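You operate a simulated robot arm through the tools that you are given. There is no shell and no other tool. Be economical: measure what you need, move in short steps, check, and stop when the job is done.

Carry out the task below with a simulated robot arm. There is one attempt and no reset: what you move stays moved.

## Task
Switch the jog box from paddle over to screw and jog it for a few seconds.
Fine: the jog box's main switch on, and left on; one hold of JOG; screw stays switched on, the other drive switches off.

The check looks at the end state, three seconds after you hand in, the way a careful person would. Anything else that was tipped, shoved, dropped, spilled or broken makes it a failure.

## Robot
A 7-joint arm with a two-finger parallel gripper on a trunk, on a base that drives. Base frame: it is fixed to the floor where the robot stands at the start and does not move with it; the origin is under the middle of the robot, x ahead of it, y to its left, z up. Readings come in mm, degrees, newtons and seconds.
With the tool pointing down near the work surface it reaches from about 100 to 680 mm from the robot's upright axis, wherever it stands. Its first joint turns from -143.0 to 143.0 degrees. Places, roughly: blower drive switch [900, -100, 1000]; jog box [700, -100, 800]; jog box main switch [500, -200, 800]; paddle drive switch [800, -100, 1000]; pump drive switch [700, -100, 1000]; screw drive switch [500, -200, 1000]; sieve drive switch [600, -200, 1000]. Payload 3 kg.
Tool frame: the origin (TCP) lies between the finger pads and is the grasp point; the fingertips stand 30 mm ahead of it; z points along the fingers, y is the line along which they close. The gripper opens to 110 mm. The fingers are 20 mm wide and 10 mm thick; the gripper's body (48 by 112 mm) begins 55 mm behind the TCP.
Orientation is that of the tool frame in the base frame, as [roll, pitch, yaw] about the fixed x, y, z axes, in that order (R = Rz(yaw) Ry(pitch) Rx(roll)). With the fingers straight down and closing along the base's y, the tool's x points along the base's -x, its y along +y and its z along -z.

## Interface
- The arm moves only by the tool nudge_tool. Its argument "moves" is a list of rows, each a list of 3 entries, a list of its own where there are three numbers: the turn, a rotation vector about the tool's x, y, z in degrees, then the shift along the tool's x, y, z in mm, then the opening in per cent of the stroke, from 0 (shut) to 100 (fully open). In form: [[[ax, ay, az], [dx, dy, dz], claw], ...]. A call has 1 to 8 rows; each row is the pose to reach, as a shift and turn from the pose commanded when the call began, along the tool's axes at that moment. A row lasts 0.2 s, in which the tool goes at most 50 mm and 8.6 degrees; a call with a longer step from one row to the next is refused whole, and so is a gripper value outside its range. Where a pose cannot be reached the arm comes as near as it can. A force on the tool above 40 N (or 10 N above the force at the start of the call, whichever is more), or a blocked arm, ends the call early, and 0.2 s more pass. The fingers move at their own pace (about 108 mm/s each) and stop on an object; they squeeze with about 25 N. The grip force told is the motor's: it shows also when the fingers shut on nothing. Time passes only in rows, and 0.2 s behind the last, so rows that repeat a pose let the fingers close. The reply holds the time, the measured pose of the TCP, the force on the tool along the base axes, the opening and the grip force, in the units named above and with some noise, with the torque about the TCP (base axes, N m) and any sound that the robot's microphone picked up.
- Cameras (640 x 400 px; columns grow to the right, rows downward): "scene" is now at [144.2, -22.2, 1687.8]; the picture's right is [-0.31, -0.95, -0.00], its down [-0.81, 0.26, -0.52] and it looks along [0.49, -0.16, -0.86] (base axes); focal length 292 px, centre (320, 200). "wrist" rides on the gripper at [72, 17, -103] in the tool frame; the picture's right is [-0.23, 0.97, 0.00], its down [-0.76, -0.18, -0.62] and it looks along [-0.61, -0.14, 0.78] (tool axes); focal length 222 px, centre (320, 200). There is no depth. A picture from a camera that has moved, and an enlarged one, comes with that camera's place and axes in the base frame and with its lens.
- grab_frame(camera): a new picture of that camera. The clock stands still meanwhile.
- lift_body(by): slides the trunk up (or, below 0, down) by that many mm; the arm and the scene camera ride with it, the base frame stays. It gives what a move gives, with no picture.
- base_move(legs): drives the robot by 1 to 6 legs, each [ahead, left, turn to the left] in mm, mm and degrees, along the robot's own axes; the way and the turn of a leg run together, so that a leg with both is an arc; at most 1500 mm and 180 degrees a leg. The arm and the cameras ride along, it lands a little off, and it stops where it bumps. It gives what a move gives.
- head_to(pan, tilt): turns the head with the scene camera to pan (to the left, within 86 degrees either way) and tilt (down, from -29 to 69), counted from straight ahead of the robot. It gives what a move gives.
- close_up(camera, box): a new picture of the part [left, top, right, bottom] of that camera's present view, enlarged. The clock stands still meanwhile.
- finish_job(): hands the job in; it is judged then, once.

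Go step by step. Nothing tells you exact positions but the pictures and the camera data: compare them with the known pose of the tool, close in by small moves and look again before you grip or let go. The budget is 120 turns and 78 pictures, counting those below and the enlarged ones. Unless the task says otherwise, let go and move clear before handing in, and close with one line.

The tools are called after "Emit:" by a JSON object that holds its "op" and its "data". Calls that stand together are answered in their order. nudge_tool: Moves the arm, as the interface text tells. Its arguments: {"type":"object","properties":{"moves":{"type":"array","items":{"type":"array"}}},"required":["moves"]} The other tools are called the same way: lift_body (by) slides the trunk up or down; base_move (legs) drives the base; head_to (pan, tilt) turns the head that bears the scene camera; grab_frame (camera) takes a picture; close_up (camera, box) takes an enlarged picture of a part of a camera's view; finish_job () hands the job in.

At the start:

```text
t: 0.0
position: [739.9, -175.4, 1185.1]
tool_rot: [180.0, 0.0, -179.9]
ft_force: [-0.4, 0.6, 0.0]
ft_torque: [-0.02, -0.01, 0.01]
gripper_width: 110.0
grasp_force: 0.2
trunk travel left (down, up): [-825.0, 65.0]
robot x, y, heading: [-2.2, -1.5, 0.1]
head pan, tilt: [-18.0, 58.8]
```

scene: 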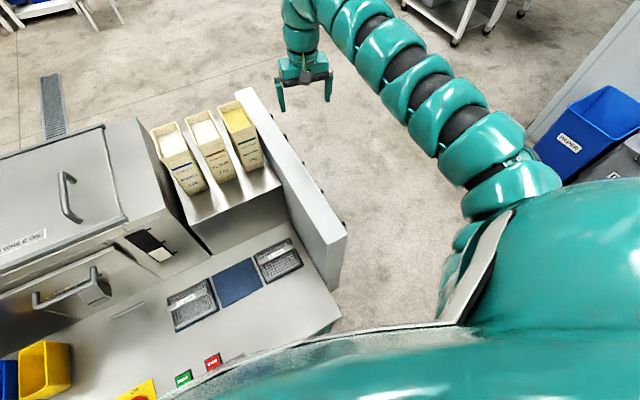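
wrist: 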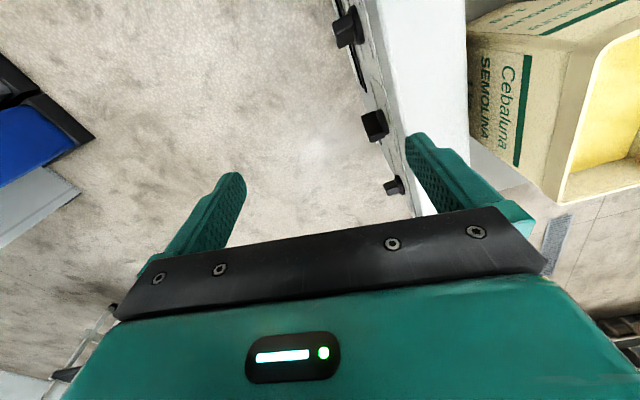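

I see the machine on the left with a wall-like panel carrying black knobs facing the robot's right (-y). I'll take enlarged looks first to locate the knobs and labels.

Emit:
{"op": "close_up", "data": {"camera": "scene", "box": [220, 80, 380, 180]}}

Emit:
{"op": "close_up", "data": {"camera": "wrist", "box": [280, 0, 480, 220]}}

Emit:
{"op": "close_up", "data": {"camera": "scene", "box": [100, 220, 360, 400]}}

```text
4.00 times, centred on (300, 130) of scene
camera zoom: at [144.2, -22.2, 1687.8], right [-0.31, -0.95, 0.0], down [-0.81, 0.26, -0.52], along [0.49, -0.16, -0.86], focal length 1168 px, centre (400, 480)
```

zoom: 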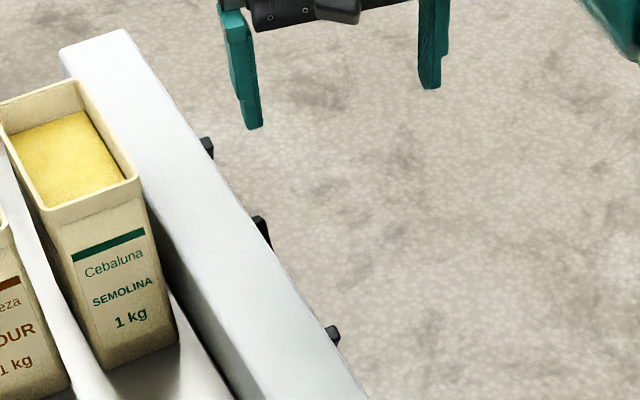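

```text
1.82 times, centred on (380, 110) of wrist
camera zoom: at [668.0, -157.6, 1289.4], right [0.23, 0.97, 0.0], down [0.76, -0.18, 0.62], along [0.61, -0.14, -0.78], focal length 404 px, centre (211, 364)
```

zoom: 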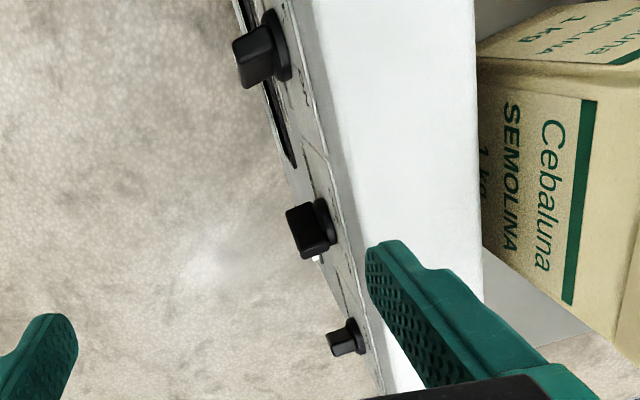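

```text
2.22 times, centred on (230, 310) of scene
camera zoom: at [144.2, -22.2, 1687.8], right [-0.31, -0.95, 0.0], down [-0.81, 0.26, -0.52], along [0.49, -0.16, -0.86], focal length 649 px, centre (520, -44)
```

zoom: 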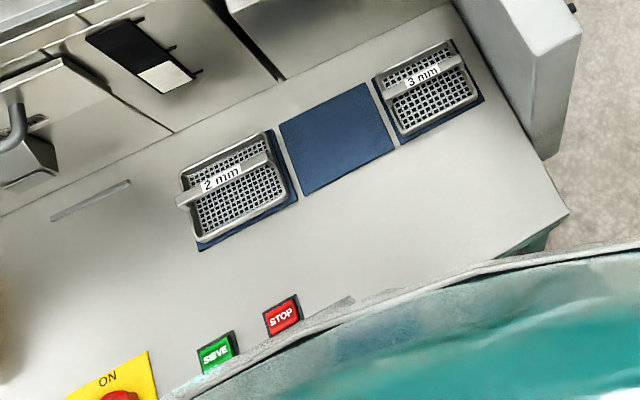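

The drive knobs sit on the panel's outer face, which faces right and away from me. I'll look at the floor to the right before driving round to face it.

Emit:
{"op": "head_to", "data": {"pan": -60, "tilt": 45}}

Emit:
{"op": "grab_frame", "data": {"camera": "scene"}}

```text
t: 1.1
position: [740.9, -174.3, 1185.3]
tool_rot: [-180.0, -0.1, 180.0]
ft_force: [-0.1, -1.0, 0.5]
ft_torque: [0.03, -0.02, -0.02]
gripper_width: 110.1
grasp_force: 0.0
trunk travel left (down, up): [-825.0, 65.0]
robot x, y, heading: [-0.0, -3.1, 0.1]
head pan, tilt: [-60.0, 45.0]
```

```text
72 pictures are left
camera scene: at [120.3, -71.6, 1705.9], right [-0.87, -0.5, 0.0], down [-0.35, 0.61, -0.71], along [0.35, -0.61, -0.71], focal length 292 px, centre (320, 200)
```

scene: 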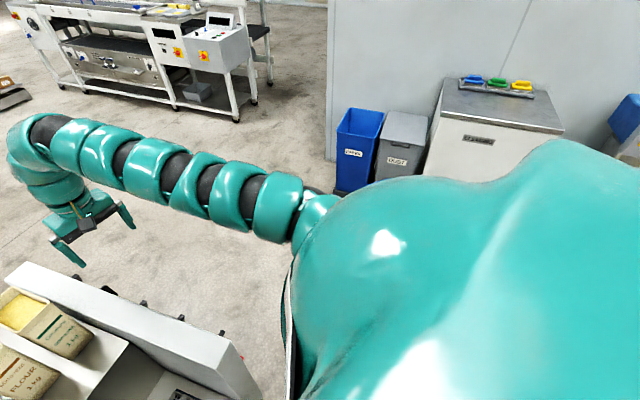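

The floor on the right is clear, with bins only beyond about y -1600. I'll slide right, go ahead, and turn to face the panel from about y -1000.

Emit:
{"op": "base_move", "data": {"legs": [[0, -1000, 0], [650, 0, 0], [0, 0, 95]]}}

Emit:
{"op": "head_to", "data": {"pan": 0, "tilt": 40}}

Emit:
{"op": "grab_frame", "data": {"camera": "scene"}}

```text
t: 13.4
position: [761.7, -248.4, 1186.1]
tool_rot: [-180.0, 0.0, -85.4]
ft_force: [0.2, -0.8, 0.1]
ft_torque: [-0.01, -0.03, 0.01]
gripper_width: 110.1
grasp_force: 0.1
trunk travel left (down, up): [-825.0, 65.0]
robot x, y, heading: [647.5, -1005.3, 94.6]
head pan, tilt: [-60.0, 45.0]
```

```text
t: 14.8
position: [760.8, -248.3, 1186.3]
tool_rot: [180.0, 0.1, -85.5]
ft_force: [-0.3, 0.2, -0.1]
ft_torque: [0.02, -0.05, 0.01]
gripper_width: 109.9
grasp_force: 0.2
trunk travel left (down, up): [-825.0, 65.0]
robot x, y, heading: [648.4, -1003.5, 94.6]
head pan, tilt: [0.0, 40.0]
```

```text
71 pictures are left
camera scene: at [632.6, -836.1, 1713.1], right [1.0, 0.08, 0.0], down [0.05, -0.64, -0.77], along [-0.06, 0.76, -0.64], focal length 292 px, centre (320, 200)
```

scene: 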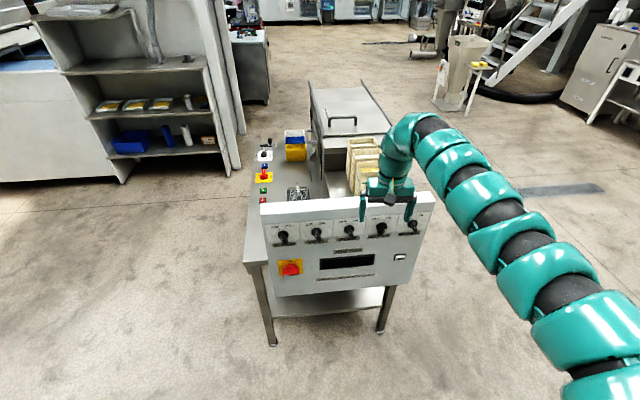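

Now the panel faces me: five knobs on top, a red/yellow main switch, a display and a small button. I'll enlarge it.

Emit:
{"op": "close_up", "data": {"camera": "scene", "box": [255, 185, 355, 300]}}

Emit:
{"op": "close_up", "data": {"camera": "scene", "box": [335, 185, 440, 300]}}

Emit:
{"op": "grab_frame", "data": {"camera": "wrist"}}

```text
3.48 times, centred on (305, 242) of scene
camera zoom: at [632.6, -836.1, 1713.1], right [1.0, 0.08, 0.0], down [0.05, -0.64, -0.77], along [-0.06, 0.76, -0.64], focal length 1015 px, centre (372, 52)
```

zoom: 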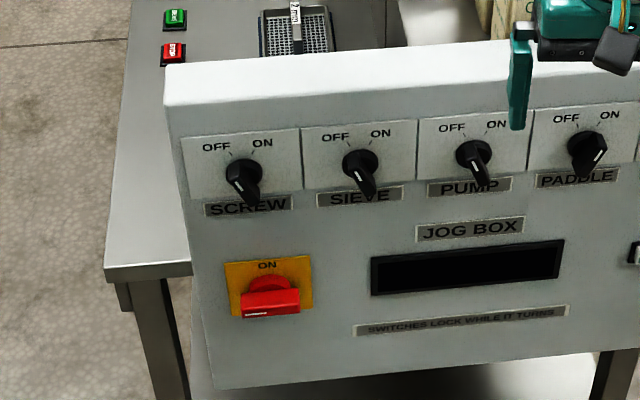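

```text
3.48 times, centred on (388, 242) of scene
camera zoom: at [632.6, -836.1, 1713.1], right [1.0, 0.08, 0.0], down [0.05, -0.64, -0.77], along [-0.06, 0.76, -0.64], focal length 1015 px, centre (85, 52)
```

zoom: 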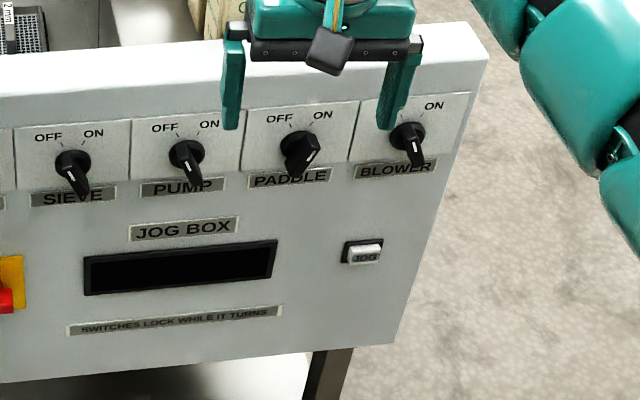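

```text
68 pictures are left
camera wrist: at [750.9, -321.9, 1289.4], right [-0.99, 0.15, 0.0], down [0.12, 0.77, 0.62], along [0.09, 0.62, -0.78], focal length 222 px, centre (320, 200)
```

wrist: 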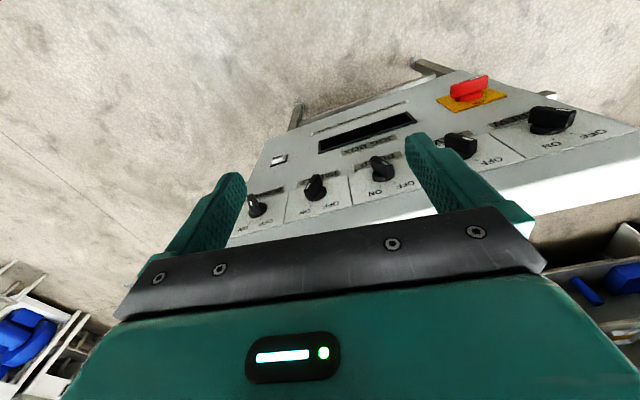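

The main switch looks off (display dark, handle across), PADDLE is on, the others off. The panel runs about 11° off x, so I'll square up to it, back off a bit, and lower the trunk.

Emit:
{"op": "base_move", "data": {"legs": [[-120, 0, 6.4]]}}

Emit:
{"op": "lift_body", "data": {"by": -200}}

Emit:
{"op": "nudge_tool", "data": {"moves": [[[0, -8, 0], [0, 0, 0], 100], [[0, -16, 0], [0, 0, 0], 100], [[0, -24, 0], [0, 0, 0], 100], [[0, -32, 0], [0, 0, 0], 100], [[0, -40, 0], [0, 0, 0], 100], [[0, -48, 0], [0, 0, 0], 100]]}}

```text
t: 16.0
position: [690.5, -357.1, 1186.7]
tool_rot: [-180.0, -0.1, -78.7]
ft_force: [-0.6, 0.2, 0.3]
ft_torque: [0.0, -0.02, 0.02]
gripper_width: 109.9
grasp_force: 0.0
trunk travel left (down, up): [-825.0, 65.0]
robot x, y, heading: [662.1, -1112.7, 101.2]
head pan, tilt: [0.0, 40.0]
```

```text
t: 18.1
position: [690.3, -355.6, 986.0]
tool_rot: [180.0, 0.1, -78.8]
ft_force: [0.0, -0.6, -0.2]
ft_torque: [0.03, 0.0, -0.02]
gripper_width: 110.1
grasp_force: 0.0
trunk travel left (down, up): [-625.0, 265.0]
robot x, y, heading: [661.7, -1115.8, 101.3]
head pan, tilt: [0.0, 40.0]
```

```text
t: 19.6
position: [691.1, -357.1, 984.9]
tool_rot: [-179.9, 47.9, -78.7]
ft_force: [-0.2, -0.9, 0.1]
ft_torque: [0.04, -0.01, -0.02]
gripper_width: 110.0
grasp_force: 0.1
out of reach, approached as far as the arm can: row 1, 2
trunk travel left (down, up): [-625.0, 265.0]
robot x, y, heading: [663.8, -1115.6, 100.7]
head pan, tilt: [0.0, 40.0]
```

The tilt works; I'll finish turning the tool horizontal and look.

Emit:
{"op": "nudge_tool", "data": {"moves": [[[0, -8.4, 0], [0, 0, 0], 100], [[0, -16.8, 0], [0, 0, 0], 100], [[0, -25.2, 0], [0, 0, 0], 100], [[0, -33.6, 0], [0, 0, 0], 100], [[0, -42, 0], [0, 0, 0], 100]]}}

Emit:
{"op": "grab_frame", "data": {"camera": "scene"}}

Emit:
{"op": "grab_frame", "data": {"camera": "wrist"}}

```text
t: 20.8
position: [689.9, -356.6, 987.1]
tool_rot: [0.5, 89.7, 101.6]
ft_force: [0.8, 0.7, -0.3]
ft_torque: [0.02, 0.01, -0.01]
gripper_width: 109.7
grasp_force: 0.0
trunk travel left (down, up): [-625.0, 265.0]
robot x, y, heading: [661.5, -1116.6, 101.3]
head pan, tilt: [0.0, 40.0]
```

```text
67 pictures are left
camera scene: at [629.7, -954.8, 1513.1], right [0.98, 0.19, 0.0], down [0.12, -0.63, -0.77], along [-0.15, 0.75, -0.64], focal length 292 px, centre (320, 200)
```

scene: 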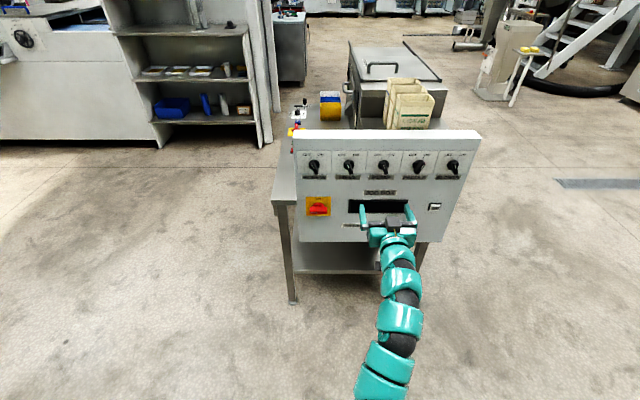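

```text
66 pictures are left
camera wrist: at [693.8, -460.6, 913.8], right [-0.96, -0.19, 0.23], down [0.29, -0.58, 0.76], along [-0.01, 0.79, 0.61], focal length 222 px, centre (320, 200)
```

wrist: 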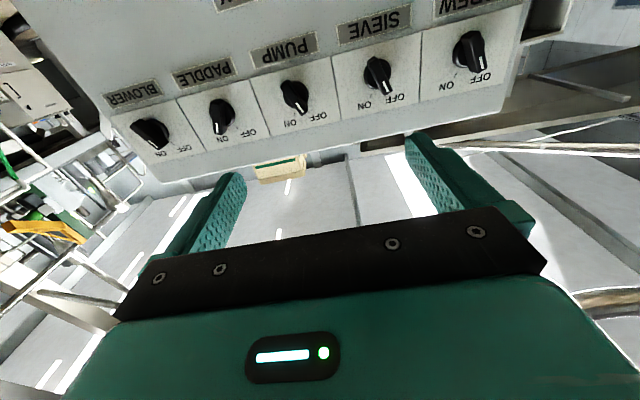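

The wrist camera now sees the panel upside down from below. Zooming on the knobs to read their angles.

Emit:
{"op": "close_up", "data": {"camera": "wrist", "box": [90, 40, 310, 190]}}

Emit:
{"op": "close_up", "data": {"camera": "wrist", "box": [310, 0, 530, 150]}}

Emit:
{"op": "close_up", "data": {"camera": "scene", "box": [280, 120, 490, 250]}}

```text
2.67 times, centred on (200, 115) of wrist
camera zoom: at [693.8, -460.6, 913.8], right [-0.96, -0.19, 0.23], down [0.29, -0.58, 0.76], along [-0.01, 0.79, 0.61], focal length 592 px, centre (640, 427)
```

zoom: 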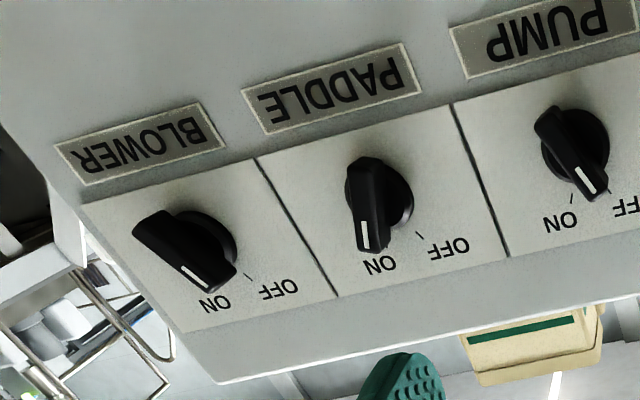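

```text
2.67 times, centred on (420, 75) of wrist
camera zoom: at [693.8, -460.6, 913.8], right [-0.96, -0.19, 0.23], down [0.29, -0.58, 0.76], along [-0.01, 0.79, 0.61], focal length 592 px, centre (53, 533)
```

zoom: 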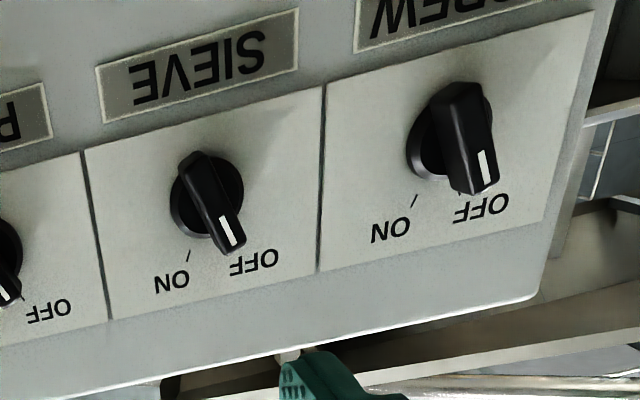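

```text
3.05 times, centred on (385, 185) of scene
camera zoom: at [629.7, -954.8, 1513.1], right [0.98, 0.19, 0.0], down [0.12, -0.63, -0.77], along [-0.15, 0.75, -0.64], focal length 890 px, centre (122, 246)
```

zoom: 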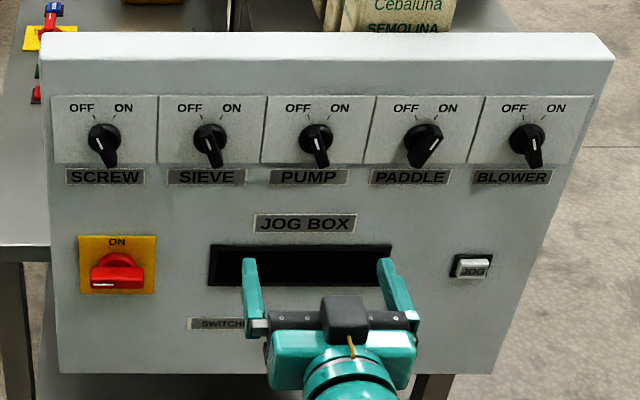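

Triangulating, the PADDLE knob is at about (788,-96,985) and SCREW at (451,-160,986), with the panel normal at heading 100.8°. The throw is about ±30° from upright. I'll drive closer so both are in reach.

Emit:
{"op": "base_move", "data": {"legs": [[120, 0, 0]]}}

Emit:
{"op": "nudge_tool", "data": {"moves": [[[0, 0, 8], [0, -40, 0], 60], [[0, 0, 16], [0, -80, 0], 60], [[0, 0, 24], [0, -110, 0], 60], [[0, 0, 30], [0, -130, 0], 60]]}}

Emit:
{"op": "grab_frame", "data": {"camera": "wrist"}}

Emit:
{"op": "grab_frame", "data": {"camera": "scene"}}

```text
t: 22.0
position: [667.7, -236.2, 986.4]
tool_rot: [-173.8, 90.0, -72.8]
ft_force: [-0.5, 0.7, 0.1]
ft_torque: [0.02, -0.05, 0.01]
gripper_width: 109.9
grasp_force: 0.1
trunk travel left (down, up): [-625.0, 265.0]
robot x, y, heading: [641.9, -995.0, 100.9]
head pan, tilt: [0.0, 40.0]
```

```text
t: 23.0
position: [794.9, -212.8, 984.8]
tool_rot: [90.0, 59.9, -168.9]
ft_force: [0.2, -0.2, -0.1]
ft_torque: [0.01, 0.01, 0.01]
gripper_width: 66.1
grasp_force: 0.0
trunk travel left (down, up): [-625.0, 265.0]
robot x, y, heading: [634.8, -998.0, 101.1]
head pan, tilt: [0.0, 40.0]
```

```text
62 pictures are left
camera wrist: at [765.4, -324.5, 930.2], right [-0.71, -0.14, 0.69], down [0.65, -0.51, 0.57], along [0.27, 0.85, 0.45], focal length 222 px, centre (320, 200)
```

wrist: 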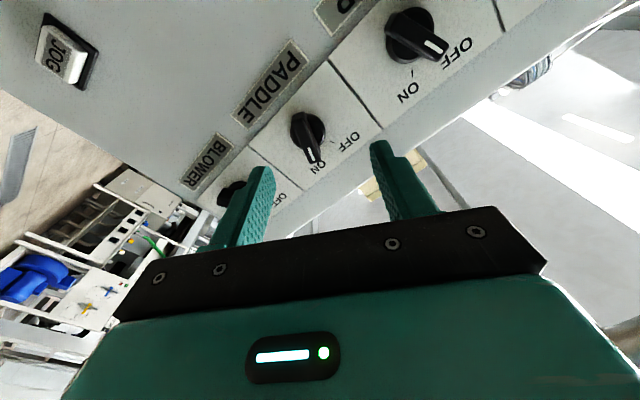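

```text
61 pictures are left
camera scene: at [606.6, -835.5, 1513.2], right [0.98, 0.19, 0.0], down [0.12, -0.63, -0.77], along [-0.15, 0.75, -0.64], focal length 292 px, centre (320, 200)
```

scene: 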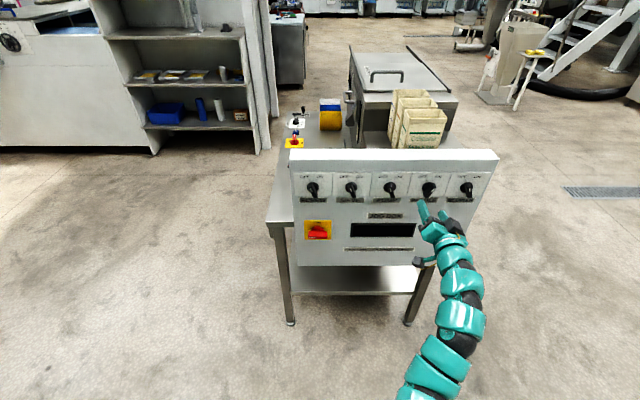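

PADDLE's knob bar lines up with the finger plane, about 15 mm off laterally. I'll correct that and approach partway, then look.

Emit:
{"op": "nudge_tool", "data": {"moves": [[[0, 0, 0], [-5, -14.7, 0], 60], [[0, 0, 0], [-5, -14.7, 20], 60], [[0, 0, 0], [-5, -14.7, 35], 60]]}}

Emit:
{"op": "grab_frame", "data": {"camera": "wrist"}}

Emit:
{"op": "close_up", "data": {"camera": "scene", "box": [380, 160, 500, 240]}}

```text
t: 23.8
position: [801.0, -174.4, 982.3]
tool_rot: [90.1, 60.1, -168.9]
ft_force: [0.5, -0.8, -0.1]
ft_torque: [-0.03, -0.01, -0.02]
gripper_width: 65.8
grasp_force: 0.1
trunk travel left (down, up): [-625.0, 265.0]
robot x, y, heading: [639.1, -997.5, 101.1]
head pan, tilt: [0.0, 40.0]
```

```text
60 pictures are left
camera wrist: at [771.9, -286.6, 928.1], right [-0.72, -0.14, 0.68], down [0.64, -0.51, 0.57], along [0.27, 0.85, 0.45], focal length 222 px, centre (320, 200)
```

wrist: 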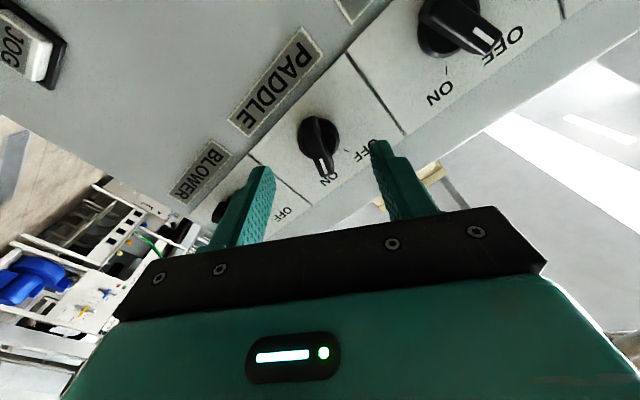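

```text
5.00 times, centred on (440, 200) of scene
camera zoom: at [606.4, -835.3, 1513.1], right [0.98, 0.19, 0.0], down [0.12, -0.63, -0.77], along [-0.15, 0.75, -0.64], focal length 1460 px, centre (-280, 200)
```

zoom: 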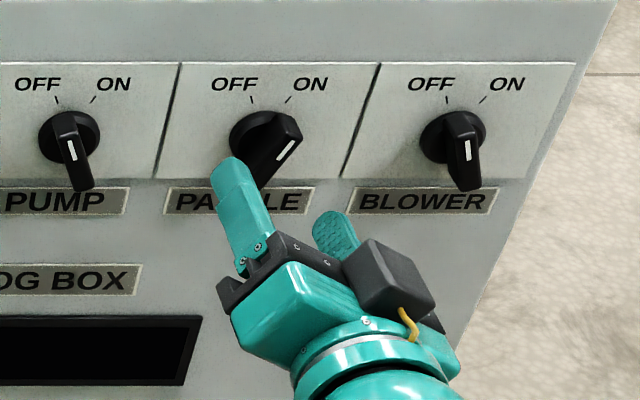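

It is centered on the tool axis now. I'll advance 35 mm and close on the PADDLE knob.

Emit:
{"op": "nudge_tool", "data": {"moves": [[[0, 0, 0], [0, 0, 18], 60], [[0, 0, 0], [0, 0, 35], 60], [[0, 0, 0], [0, 0, 35], 30], [[0, 0, 0], [0, 0, 35], 0], [[0, 0, 0], [0, 0, 35], 0]]}}

Emit:
{"op": "grab_frame", "data": {"camera": "wrist"}}

```text
t: 25.0
position: [798.4, -139.0, 982.4]
tool_rot: [90.2, 60.1, -168.7]
ft_force: [6.1, 0.0, -5.1]
ft_torque: [0.18, -0.78, 0.15]
gripper_width: 15.0
grasp_force: 45.4
trunk travel left (down, up): [-625.0, 265.0]
robot x, y, heading: [636.5, -997.3, 101.0]
head pan, tilt: [0.0, 40.0]
```

```text
58 pictures are left
camera wrist: at [767.6, -250.8, 928.0], right [-0.72, -0.14, 0.68], down [0.64, -0.51, 0.57], along [0.27, 0.85, 0.45], focal length 222 px, centre (320, 200)
```

wrist: 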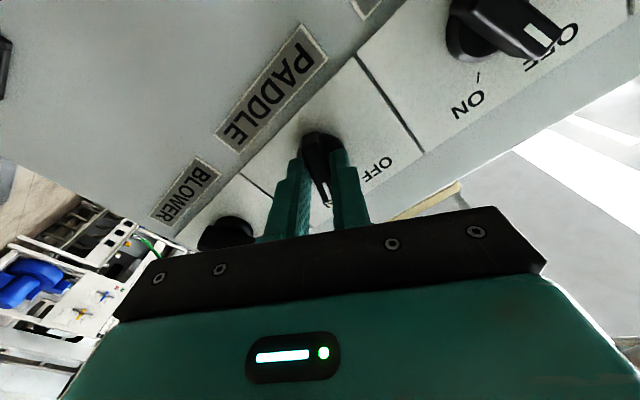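

Gripped (15 mm bar). Now turn it 60° counterclockwise to OFF.

Emit:
{"op": "nudge_tool", "data": {"moves": [[[0, 0, -7.5], [0, 0, 0], 0], [[0, 0, -15], [0, 0, 0], 0], [[0, 0, -22.5], [0, 0, 0], 0], [[0, 0, -30], [0, 0, 0], 0], [[0, 0, -37.5], [0, 0, 0], 0], [[0, 0, -45], [0, 0, 0], 0], [[0, 0, -52.5], [0, 0, 0], 0], [[0, 0, -60], [0, 0, 0], 0]]}}

Emit:
{"op": "grab_frame", "data": {"camera": "wrist"}}

```text
t: 26.8
position: [798.2, -139.3, 982.7]
tool_rot: [-90.0, 60.0, 10.9]
ft_force: [25.1, 13.5, 0.7]
ft_torque: [-0.43, 1.21, -0.24]
gripper_width: 14.8
grasp_force: 45.0
trunk travel left (down, up): [-625.0, 265.0]
robot x, y, heading: [636.1, -998.6, 100.9]
head pan, tilt: [0.0, 40.0]
```

```text
57 pictures are left
camera wrist: at [841.0, -236.6, 911.0], right [-0.94, -0.18, -0.29], down [-0.1, -0.65, 0.75], along [-0.33, 0.73, 0.6], focal length 222 px, centre (320, 200)
```

wrist: 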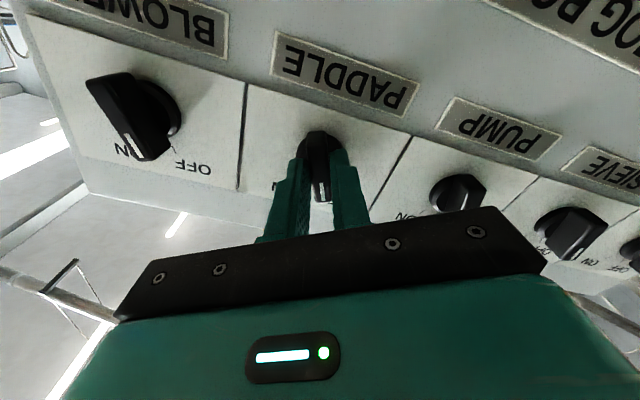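

The knob has followed. I'll release and back off to check.

Emit:
{"op": "nudge_tool", "data": {"moves": [[[0, 0, 0], [0, 0, 0], 30], [[0, 0, 0], [0, 0, 0], 60], [[0, 0, 0], [0, 0, -30], 60], [[0, 0, 0], [0, 0, -75], 60], [[0, 0, 0], [0, 0, -75], 60]]}}

Emit:
{"op": "close_up", "data": {"camera": "scene", "box": [280, 145, 500, 275]}}

Emit:
{"op": "grab_frame", "data": {"camera": "wrist"}}

```text
t: 28.0
position: [811.2, -217.2, 983.9]
tool_rot: [-90.2, 60.0, 10.9]
ft_force: [-0.2, 0.1, -0.2]
ft_torque: [0.04, -0.02, 0.0]
gripper_width: 66.2
grasp_force: 0.1
trunk travel left (down, up): [-625.0, 265.0]
robot x, y, heading: [638.8, -995.2, 100.8]
head pan, tilt: [0.0, 40.0]
```

```text
2.91 times, centred on (390, 210) of scene
camera zoom: at [606.5, -835.2, 1513.1], right [0.98, 0.19, 0.0], down [0.12, -0.63, -0.77], along [-0.15, 0.75, -0.64], focal length 849 px, centre (116, 171)
```

zoom: 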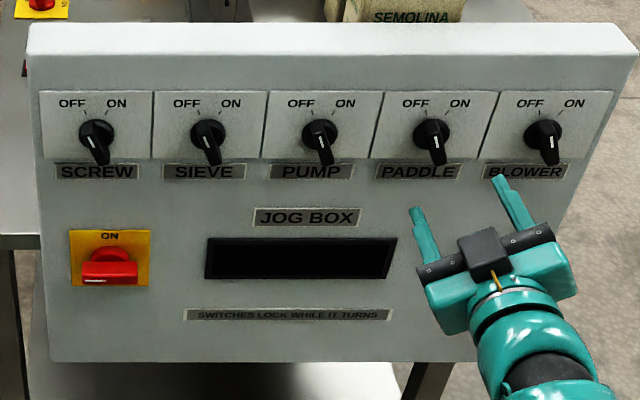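

```text
55 pictures are left
camera wrist: at [853.1, -314.0, 911.8], right [-0.94, -0.18, -0.29], down [-0.1, -0.65, 0.75], along [-0.33, 0.73, 0.6], focal length 222 px, centre (320, 200)
```

wrist: 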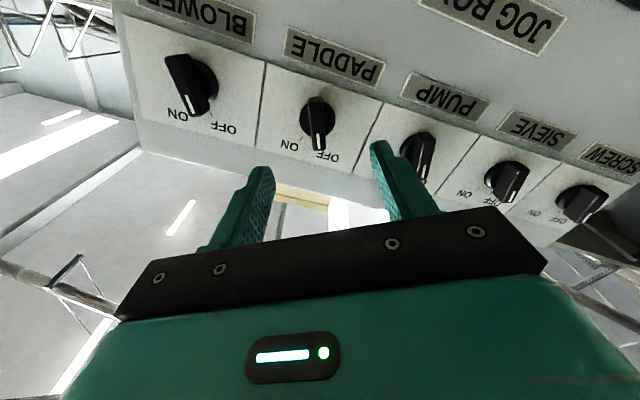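

PADDLE is now OFF. The tool is already at the OFF angle, so I'll slide the base left one SCREW–PADDLE spacing (343 mm).

Emit:
{"op": "base_move", "data": {"legs": [[0, 343, 0]]}}

Emit:
{"op": "grab_frame", "data": {"camera": "wrist"}}

Emit:
{"op": "grab_frame", "data": {"camera": "scene"}}

```text
t: 30.2
position: [478.3, -281.5, 983.0]
tool_rot: [-90.2, 60.0, 10.9]
ft_force: [0.1, -0.2, 0.4]
ft_torque: [-0.03, -0.03, -0.03]
gripper_width: 66.0
grasp_force: 0.0
trunk travel left (down, up): [-625.0, 265.0]
robot x, y, heading: [307.0, -1061.6, 101.1]
head pan, tilt: [0.0, 40.0]
```

```text
54 pictures are left
camera wrist: at [519.5, -379.4, 912.3], right [-0.94, -0.18, -0.29], down [-0.11, -0.65, 0.75], along [-0.33, 0.73, 0.6], focal length 222 px, centre (320, 200)
```

wrist: 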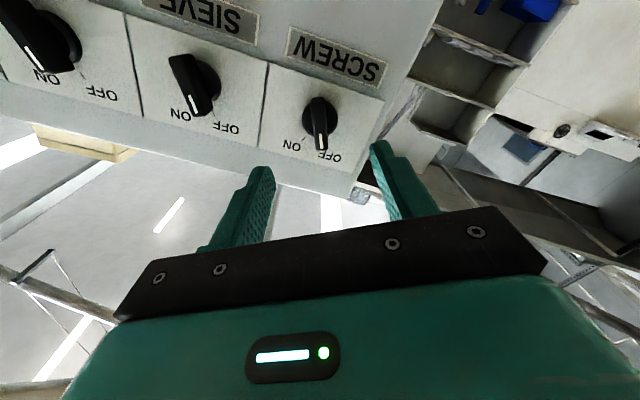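

```text
53 pictures are left
camera scene: at [271.4, -900.6, 1513.2], right [0.98, 0.19, 0.0], down [0.12, -0.63, -0.77], along [-0.14, 0.75, -0.64], focal length 292 px, centre (320, 200)
```

scene: 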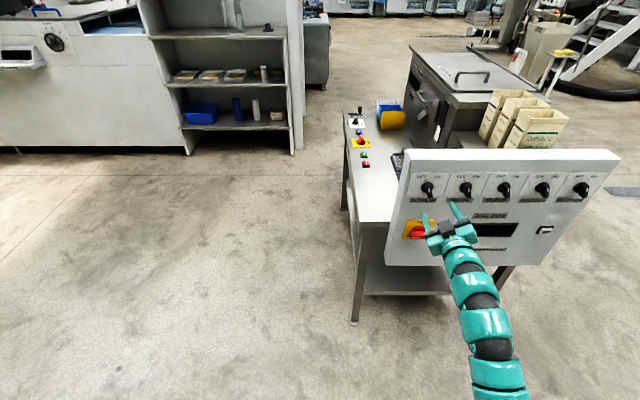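

SCREW sits just as PADDLE did from the same standoff. I'll advance 80 mm and close on it.

Emit:
{"op": "nudge_tool", "data": {"moves": [[[0, 0, 0], [0, 2, 20], 60], [[0, 0, 0], [0, 2, 45], 60], [[0, 0, 0], [0, 2, 65], 60], [[0, 0, 0], [0, 2, 80], 60], [[0, 0, 0], [0, 2, 80], 30], [[0, 0, 0], [0, 2, 80], 0], [[0, 0, 0], [0, 2, 80], 0]]}}

Emit:
{"op": "grab_frame", "data": {"camera": "wrist"}}

```text
t: 31.8
position: [463.9, -203.1, 983.2]
tool_rot: [-90.0, 60.1, 10.8]
ft_force: [7.9, 8.5, 6.7]
ft_torque: [-0.86, 0.61, -0.14]
gripper_width: 14.9
grasp_force: 45.3
trunk travel left (down, up): [-625.0, 265.0]
robot x, y, heading: [299.4, -1059.8, 100.9]
head pan, tilt: [0.0, 40.0]
```

```text
52 pictures are left
camera wrist: at [504.1, -300.5, 912.4], right [-0.94, -0.18, -0.29], down [-0.1, -0.65, 0.75], along [-0.32, 0.73, 0.6], focal length 222 px, centre (320, 200)
```

wrist: 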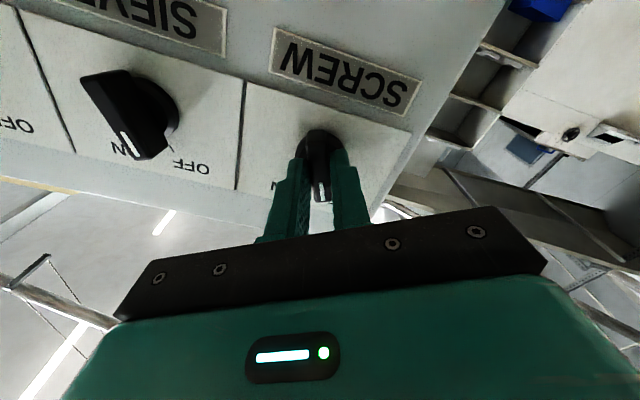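

SCREW is gripped. I'll turn it 60° clockwise to ON.

Emit:
{"op": "nudge_tool", "data": {"moves": [[[0, 0, 7.5], [0, 0, 0], 0], [[0, 0, 15], [0, 0, 0], 0], [[0, 0, 22.5], [0, 0, 0], 0], [[0, 0, 30], [0, 0, 0], 0], [[0, 0, 37.5], [0, 0, 0], 0], [[0, 0, 45], [0, 0, 0], 0], [[0, 0, 52.5], [0, 0, 0], 0], [[0, 0, 60], [0, 0, 0], 0]]}}

Emit:
{"op": "nudge_tool", "data": {"moves": [[[0, 0, 0], [0, 0, 0], 30], [[0, 0, 0], [0, 0, 0], 60], [[0, 0, 0], [0, 0, -30], 60], [[0, 0, 0], [0, 0, -75], 60], [[0, 0, 0], [0, 0, -100], 60]]}}

Emit:
{"op": "close_up", "data": {"camera": "scene", "box": [380, 140, 620, 280]}}

Emit:
{"op": "grab_frame", "data": {"camera": "wrist"}}

```text
t: 33.6
position: [462.3, -203.2, 983.1]
tool_rot: [89.9, 60.0, -169.2]
ft_force: [6.9, 12.3, 15.9]
ft_torque: [1.33, -0.87, -0.07]
gripper_width: 14.9
grasp_force: 44.5
trunk travel left (down, up): [-625.0, 265.0]
robot x, y, heading: [301.8, -1062.1, 101.1]
head pan, tilt: [0.0, 40.0]
```

```text
t: 34.8
position: [479.8, -301.9, 985.7]
tool_rot: [89.7, 60.0, -169.3]
ft_force: [0.3, 0.2, -0.1]
ft_torque: [0.01, 0.03, 0.03]
gripper_width: 65.9
grasp_force: 0.1
trunk travel left (down, up): [-625.0, 265.0]
robot x, y, heading: [304.3, -1060.3, 100.7]
head pan, tilt: [0.0, 40.0]
```

```text
2.67 times, centred on (500, 210) of scene
camera zoom: at [272.1, -900.7, 1513.2], right [0.98, 0.19, 0.0], down [0.12, -0.63, -0.77], along [-0.15, 0.75, -0.64], focal length 778 px, centre (-160, 173)
```

zoom: 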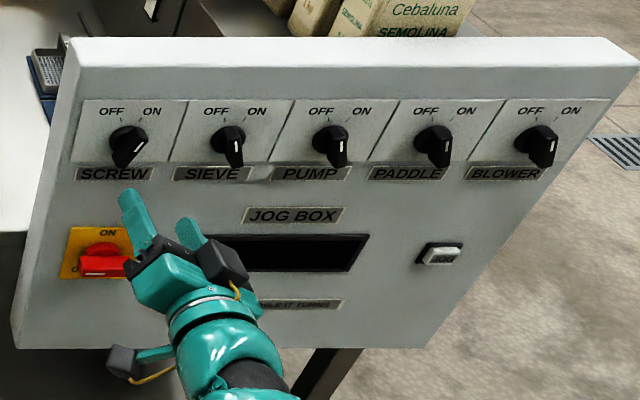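

```text
50 pictures are left
camera wrist: at [450.1, -413.6, 931.1], right [-0.72, -0.14, 0.68], down [0.64, -0.51, 0.57], along [0.27, 0.85, 0.46], focal length 222 px, centre (320, 200)
```

wrist: 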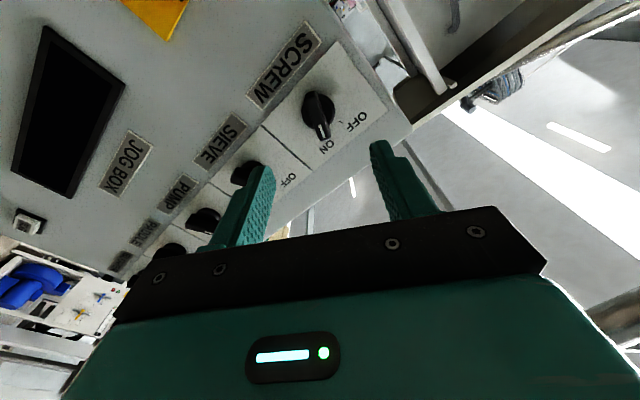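

SCREW is ON and the others are OFF. Next is the main switch, estimated at (461,-158,799) with its handle pointing left to OFF; I'll lower the trunk and roll the tool to grip the horizontal handle.

Emit:
{"op": "lift_body", "data": {"by": -186}}

Emit:
{"op": "nudge_tool", "data": {"moves": [[[0, 0, -8], [0, 0, 0], 80], [[0, 0, -16], [0, 0, 0], 80], [[0, 0, -24], [0, 0, 0], 80], [[0, 0, -32], [0, 0, 0], 80], [[0, 0, -40], [0, 0, 0], 80], [[0, 0, -48], [0, 0, 0], 80], [[0, 0, -56], [0, 0, 0], 80], [[0, 0, -64], [0, 0, 0], 80]]}}

Emit:
{"op": "nudge_tool", "data": {"moves": [[[0, 0, -8], [0, 0, 0], 80], [[0, 0, -16], [0, 0, 0], 80], [[0, 0, -24], [0, 0, 0], 80], [[0, 0, -32], [0, 0, 0], 80], [[0, 0, -40], [0, 0, 0], 80], [[0, 0, -48], [0, 0, 0], 80], [[0, 0, -56], [0, 0, 0], 80]]}}

Emit:
{"op": "grab_frame", "data": {"camera": "wrist"}}

Emit:
{"op": "grab_frame", "data": {"camera": "scene"}}

```text
t: 36.9
position: [480.8, -301.1, 799.5]
tool_rot: [89.9, 59.9, -168.9]
ft_force: [0.1, 0.3, 0.2]
ft_torque: [0.02, 0.0, -0.01]
gripper_width: 66.3
grasp_force: 0.0
trunk travel left (down, up): [-439.0, 451.0]
robot x, y, heading: [306.7, -1063.5, 100.8]
head pan, tilt: [0.0, 40.0]
```

```text
t: 38.7
position: [479.7, -302.3, 799.1]
tool_rot: [-90.2, 55.9, 10.6]
ft_force: [0.0, -0.5, 0.3]
ft_torque: [-0.02, -0.01, 0.01]
gripper_width: 88.0
grasp_force: 0.0
trunk travel left (down, up): [-439.0, 451.0]
robot x, y, heading: [306.7, -1061.8, 100.9]
head pan, tilt: [0.0, 40.0]
```

```text
t: 40.3
position: [479.5, -301.1, 800.5]
tool_rot: [-90.1, -0.2, 10.9]
ft_force: [-0.2, -0.1, -1.0]
ft_torque: [0.01, -0.02, 0.0]
gripper_width: 87.9
grasp_force: 0.1
trunk travel left (down, up): [-439.0, 451.0]
robot x, y, heading: [305.3, -1059.5, 100.9]
head pan, tilt: [0.0, 40.0]
```

```text
49 pictures are left
camera wrist: at [570.7, -389.3, 782.3], right [-0.22, -0.04, -0.97], down [-0.63, -0.76, 0.18], along [-0.74, 0.65, 0.14], focal length 222 px, centre (320, 200)
```

wrist: 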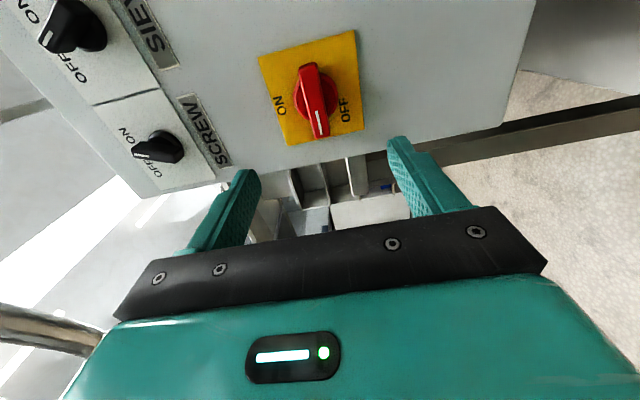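

```text
48 pictures are left
camera scene: at [272.1, -900.5, 1327.2], right [0.98, 0.19, 0.0], down [0.12, -0.63, -0.77], along [-0.15, 0.75, -0.64], focal length 292 px, centre (320, 200)
```

scene: 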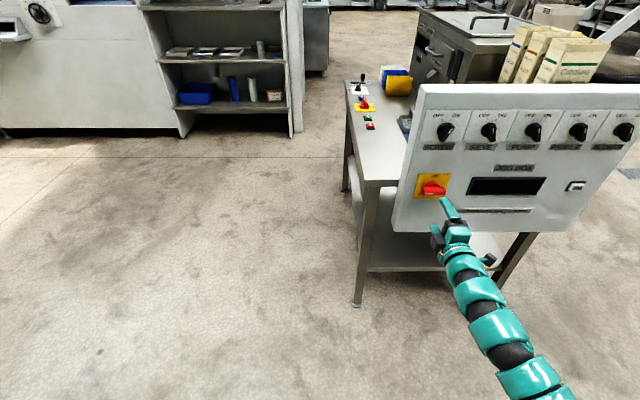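

The main switch seems a bit to the right of the tool axis by the wrist view; I'll zoom in both views to pin it down.

Emit:
{"op": "close_up", "data": {"camera": "scene", "box": [395, 160, 475, 210]}}

Emit:
{"op": "close_up", "data": {"camera": "wrist", "box": [230, 20, 400, 160]}}

```text
8.00 times, centred on (435, 185) of scene
camera zoom: at [272.1, -900.5, 1327.2], right [0.98, 0.19, 0.0], down [0.12, -0.63, -0.77], along [-0.15, 0.75, -0.64], focal length 2335 px, centre (-600, 320)
```

zoom: 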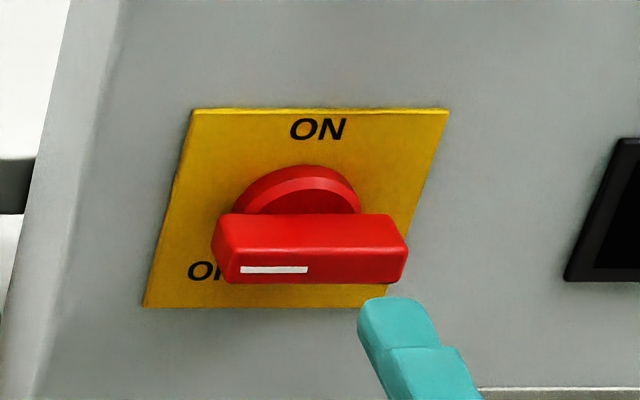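

```text
2.86 times, centred on (315, 90) of wrist
camera zoom: at [570.7, -389.3, 782.3], right [-0.22, -0.04, -0.97], down [-0.63, -0.76, 0.18], along [-0.74, 0.65, 0.14], focal length 635 px, centre (334, 514)
```

zoom: 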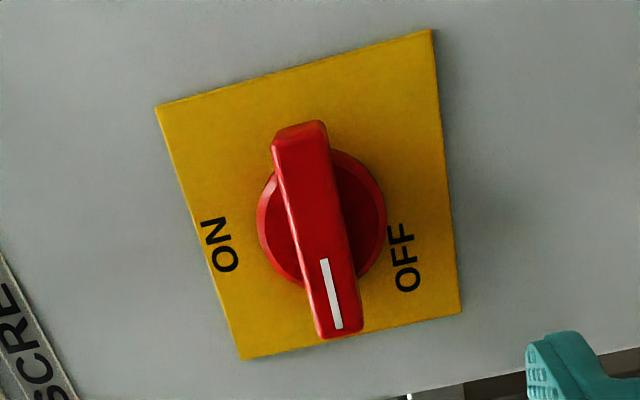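

Plate centre comes to about (466,-157,800), roughly 14 mm right of my tool axis. I'll shift and approach partway, then recheck.

Emit:
{"op": "nudge_tool", "data": {"moves": [[[0, 0, 0], [14, 0, 20], 80], [[0, 0, 0], [14, 0, 40], 80], [[0, 0, 0], [14, 0, 60], 80]]}}

Emit:
{"op": "grab_frame", "data": {"camera": "wrist"}}

```text
t: 41.1
position: [483.5, -240.2, 799.6]
tool_rot: [-90.0, 0.1, 10.9]
ft_force: [0.3, -0.1, 0.0]
ft_torque: [-0.01, -0.03, 0.0]
gripper_width: 88.2
grasp_force: 0.0
trunk travel left (down, up): [-439.0, 451.0]
robot x, y, heading: [304.3, -1063.9, 101.0]
head pan, tilt: [0.0, 40.0]
```

```text
45 pictures are left
camera wrist: at [575.1, -327.6, 781.9], right [-0.22, -0.04, -0.97], down [-0.63, -0.76, 0.18], along [-0.74, 0.65, 0.14], focal length 222 px, centre (320, 200)
```

wrist: 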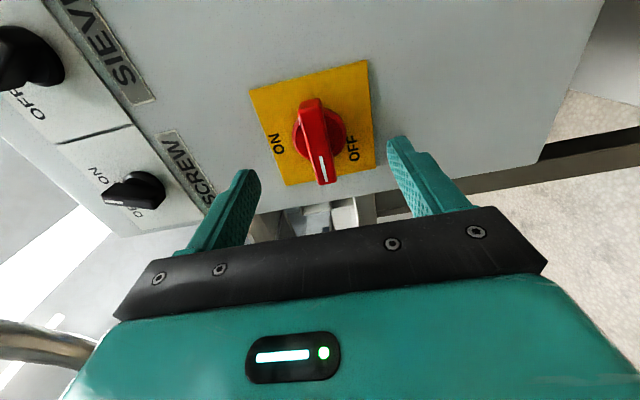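

Now centred on the switch. Advance 42 mm and close on the handle.

Emit:
{"op": "nudge_tool", "data": {"moves": [[[0, 0, 0], [0, 0, 20], 80], [[0, 0, 0], [0, 0, 42], 80], [[0, 0, 0], [0, 0, 42], 40], [[0, 0, 0], [0, 0, 42], 0], [[0, 0, 0], [0, 0, 42], 0], [[0, 0, 0], [0, 0, 42], 0]]}}

Emit:
{"op": "grab_frame", "data": {"camera": "wrist"}}

```text
t: 42.5
position: [474.2, -199.5, 800.4]
tool_rot: [-90.1, 0.1, 10.9]
ft_force: [-1.2, -6.8, -9.2]
ft_torque: [0.07, 0.02, 0.28]
gripper_width: 16.7
grasp_force: 45.0
trunk travel left (down, up): [-439.0, 451.0]
robot x, y, heading: [306.6, -1062.8, 101.0]
head pan, tilt: [0.0, 40.0]
```

```text
44 pictures are left
camera wrist: at [565.3, -287.1, 783.2], right [-0.22, -0.04, -0.97], down [-0.63, -0.76, 0.18], along [-0.74, 0.65, 0.14], focal length 222 px, centre (320, 200)
```

wrist: 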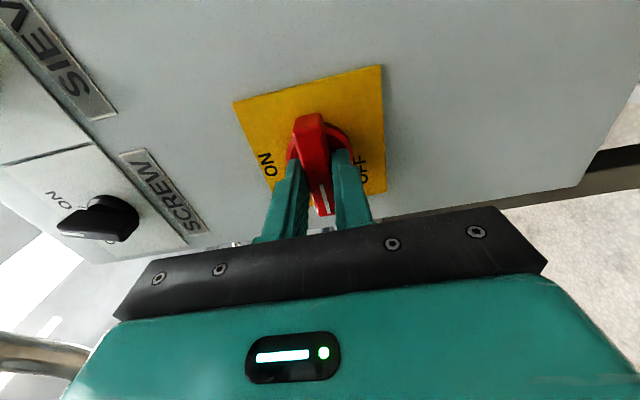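

Handle gripped. Turning 90° clockwise to ON in two calls.

Emit:
{"op": "nudge_tool", "data": {"moves": [[[0, 0, 7.5], [0, 0, 0], 0], [[0, 0, 15], [0, 0, 0], 0], [[0, 0, 22.5], [0, 0, 0], 0], [[0, 0, 30], [0, 0, 0], 0], [[0, 0, 37.5], [0, 0, 0], 0], [[0, 0, 45], [0, 0, 0], 0]]}}

Emit:
{"op": "nudge_tool", "data": {"moves": [[[0, 0, 7.5], [0, 0, 0], 0], [[0, 0, 15], [0, 0, 0], 0], [[0, 0, 22.5], [0, 0, 0], 0], [[0, 0, 30], [0, 0, 0], 0], [[0, 0, 37.5], [0, 0, 0], 0], [[0, 0, 45], [0, 0, 0], 0]]}}

Emit:
{"op": "grab_frame", "data": {"camera": "wrist"}}

```text
t: 43.9
position: [473.6, -200.5, 800.3]
tool_rot: [-89.9, 45.1, 11.0]
ft_force: [0.1, 3.7, 8.3]
ft_torque: [-0.36, -0.11, -0.06]
gripper_width: 16.8
grasp_force: 44.8
trunk travel left (down, up): [-439.0, 451.0]
robot x, y, heading: [301.2, -1059.3, 100.9]
head pan, tilt: [0.0, 40.0]
```

```text
t: 45.3
position: [475.3, -198.2, 800.8]
tool_rot: [5.3, 89.9, 106.3]
ft_force: [5.4, 15.7, 20.9]
ft_torque: [0.07, -0.04, 0.2]
gripper_width: 16.8
grasp_force: 44.6
trunk travel left (down, up): [-439.0, 451.0]
robot x, y, heading: [306.0, -1061.8, 100.9]
head pan, tilt: [0.0, 40.0]
```

```text
43 pictures are left
camera wrist: at [478.4, -303.6, 728.1], right [-0.96, -0.18, 0.23], down [0.29, -0.58, 0.76], along [-0.01, 0.79, 0.61], focal length 222 px, centre (320, 200)
```

wrist: 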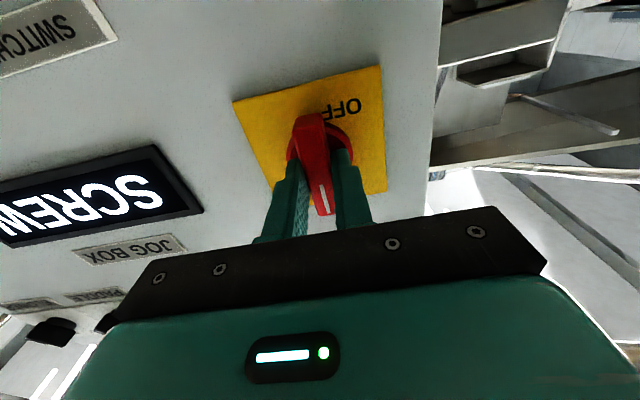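

The display lit up with "SCREW" – main is ON. I'll release, back off, close the fingers and slide right to the JOG button at about (886,-77,800).

Emit:
{"op": "nudge_tool", "data": {"moves": [[[0, 0, 0], [0, 0, 0], 30], [[0, 0, 0], [0, 0, 0], 70], [[0, 0, 0], [0, 0, 0], 70], [[0, 0, 0], [0, 0, -30], 70], [[0, 0, 0], [0, 0, -65], 70], [[0, 0, 0], [0, 0, -100], 40], [[0, 0, 0], [0, 0, -100], 0], [[0, 0, 0], [0, 0, -100], 0]]}}

Emit:
{"op": "base_move", "data": {"legs": [[0, -428, 0]]}}

Emit:
{"op": "grab_frame", "data": {"camera": "wrist"}}

Emit:
{"op": "grab_frame", "data": {"camera": "scene"}}

```text
t: 47.1
position: [495.1, -300.8, 799.1]
tool_rot: [172.5, 90.0, -86.4]
ft_force: [0.2, -0.9, 0.1]
ft_torque: [0.0, -0.04, -0.02]
gripper_width: 0.0
grasp_force: 25.2
trunk travel left (down, up): [-439.0, 451.0]
robot x, y, heading: [301.1, -1064.3, 100.9]
head pan, tilt: [0.0, 40.0]
```

```text
t: 49.7
position: [917.6, -218.0, 799.1]
tool_rot: [2.9, 90.0, 103.9]
ft_force: [-0.1, -0.5, 0.2]
ft_torque: [-0.01, -0.01, 0.03]
gripper_width: 0.0
grasp_force: 25.5
trunk travel left (down, up): [-439.0, 451.0]
robot x, y, heading: [727.8, -979.1, 101.0]
head pan, tilt: [0.0, 40.0]
```

```text
42 pictures are left
camera wrist: at [920.9, -322.7, 726.8], right [-0.96, -0.19, 0.23], down [0.29, -0.58, 0.76], along [-0.01, 0.8, 0.61], focal length 222 px, centre (320, 200)
```

wrist: 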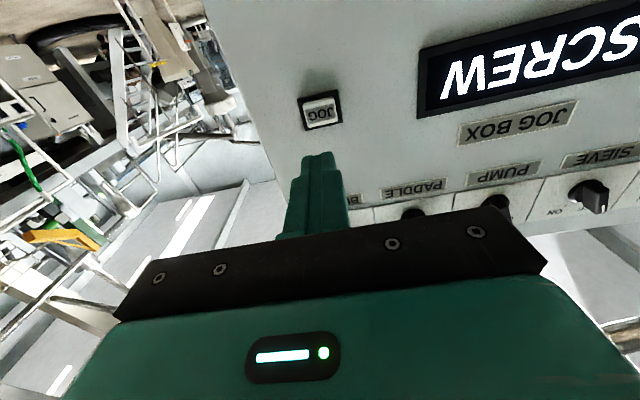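

```text
41 pictures are left
camera scene: at [695.3, -818.5, 1327.2], right [0.98, 0.19, 0.0], down [0.12, -0.63, -0.77], along [-0.15, 0.75, -0.64], focal length 292 px, centre (320, 200)
```

scene: 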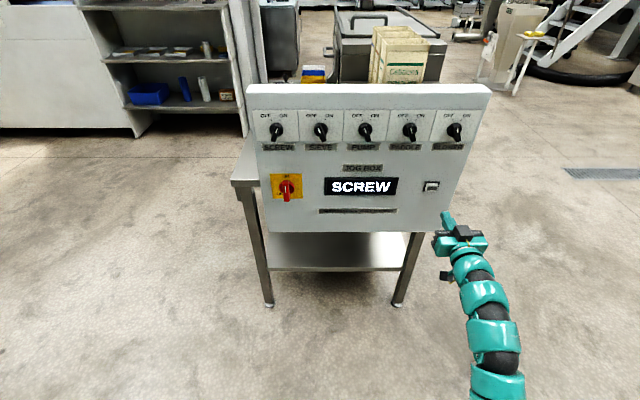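

The tool axis points right at JOG. I'll advance 90 mm, stopping short of the button, and check.

Emit:
{"op": "nudge_tool", "data": {"moves": [[[0, 0, 0], [0, 0, 30], 0], [[0, 0, 0], [0, 0, 60], 0], [[0, 0, 0], [0, 0, 88], 0]]}}

Emit:
{"op": "close_up", "data": {"camera": "wrist", "box": [240, 80, 400, 180]}}

Emit:
{"op": "close_up", "data": {"camera": "scene", "box": [240, 80, 500, 240]}}

```text
t: 50.5
position: [902.5, -133.6, 799.3]
tool_rot: [-3.3, 89.9, 97.6]
ft_force: [-0.1, -0.2, -0.3]
ft_torque: [0.0, 0.01, 0.01]
gripper_width: 0.0
grasp_force: 25.0
trunk travel left (down, up): [-439.0, 451.0]
robot x, y, heading: [728.8, -978.5, 101.1]
head pan, tilt: [0.0, 40.0]
```

```text
4.00 times, centred on (320, 130) of wrist
camera zoom: at [905.7, -237.7, 726.6], right [-0.96, -0.18, 0.23], down [0.29, -0.58, 0.76], along [-0.01, 0.8, 0.61], focal length 888 px, centre (320, 480)
```

zoom: 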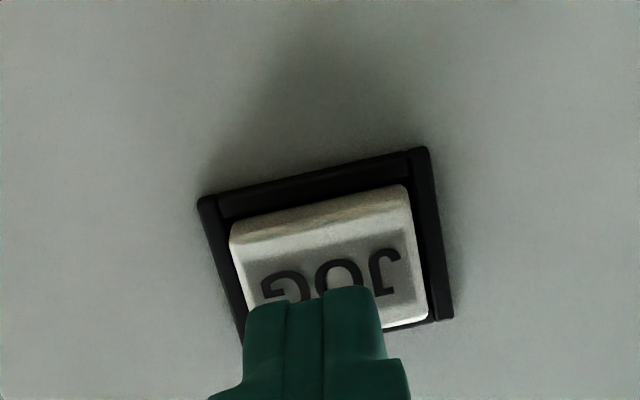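

```text
2.46 times, centred on (370, 160) of scene
camera zoom: at [695.3, -818.3, 1327.1], right [0.98, 0.19, 0.0], down [0.12, -0.63, -0.77], along [-0.15, 0.75, -0.64], focal length 718 px, centre (197, 298)
```

zoom: 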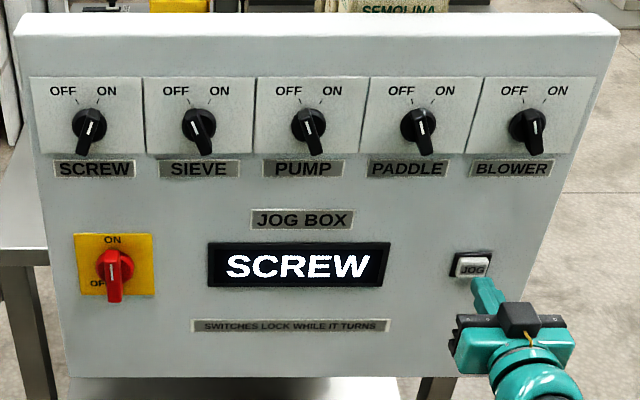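

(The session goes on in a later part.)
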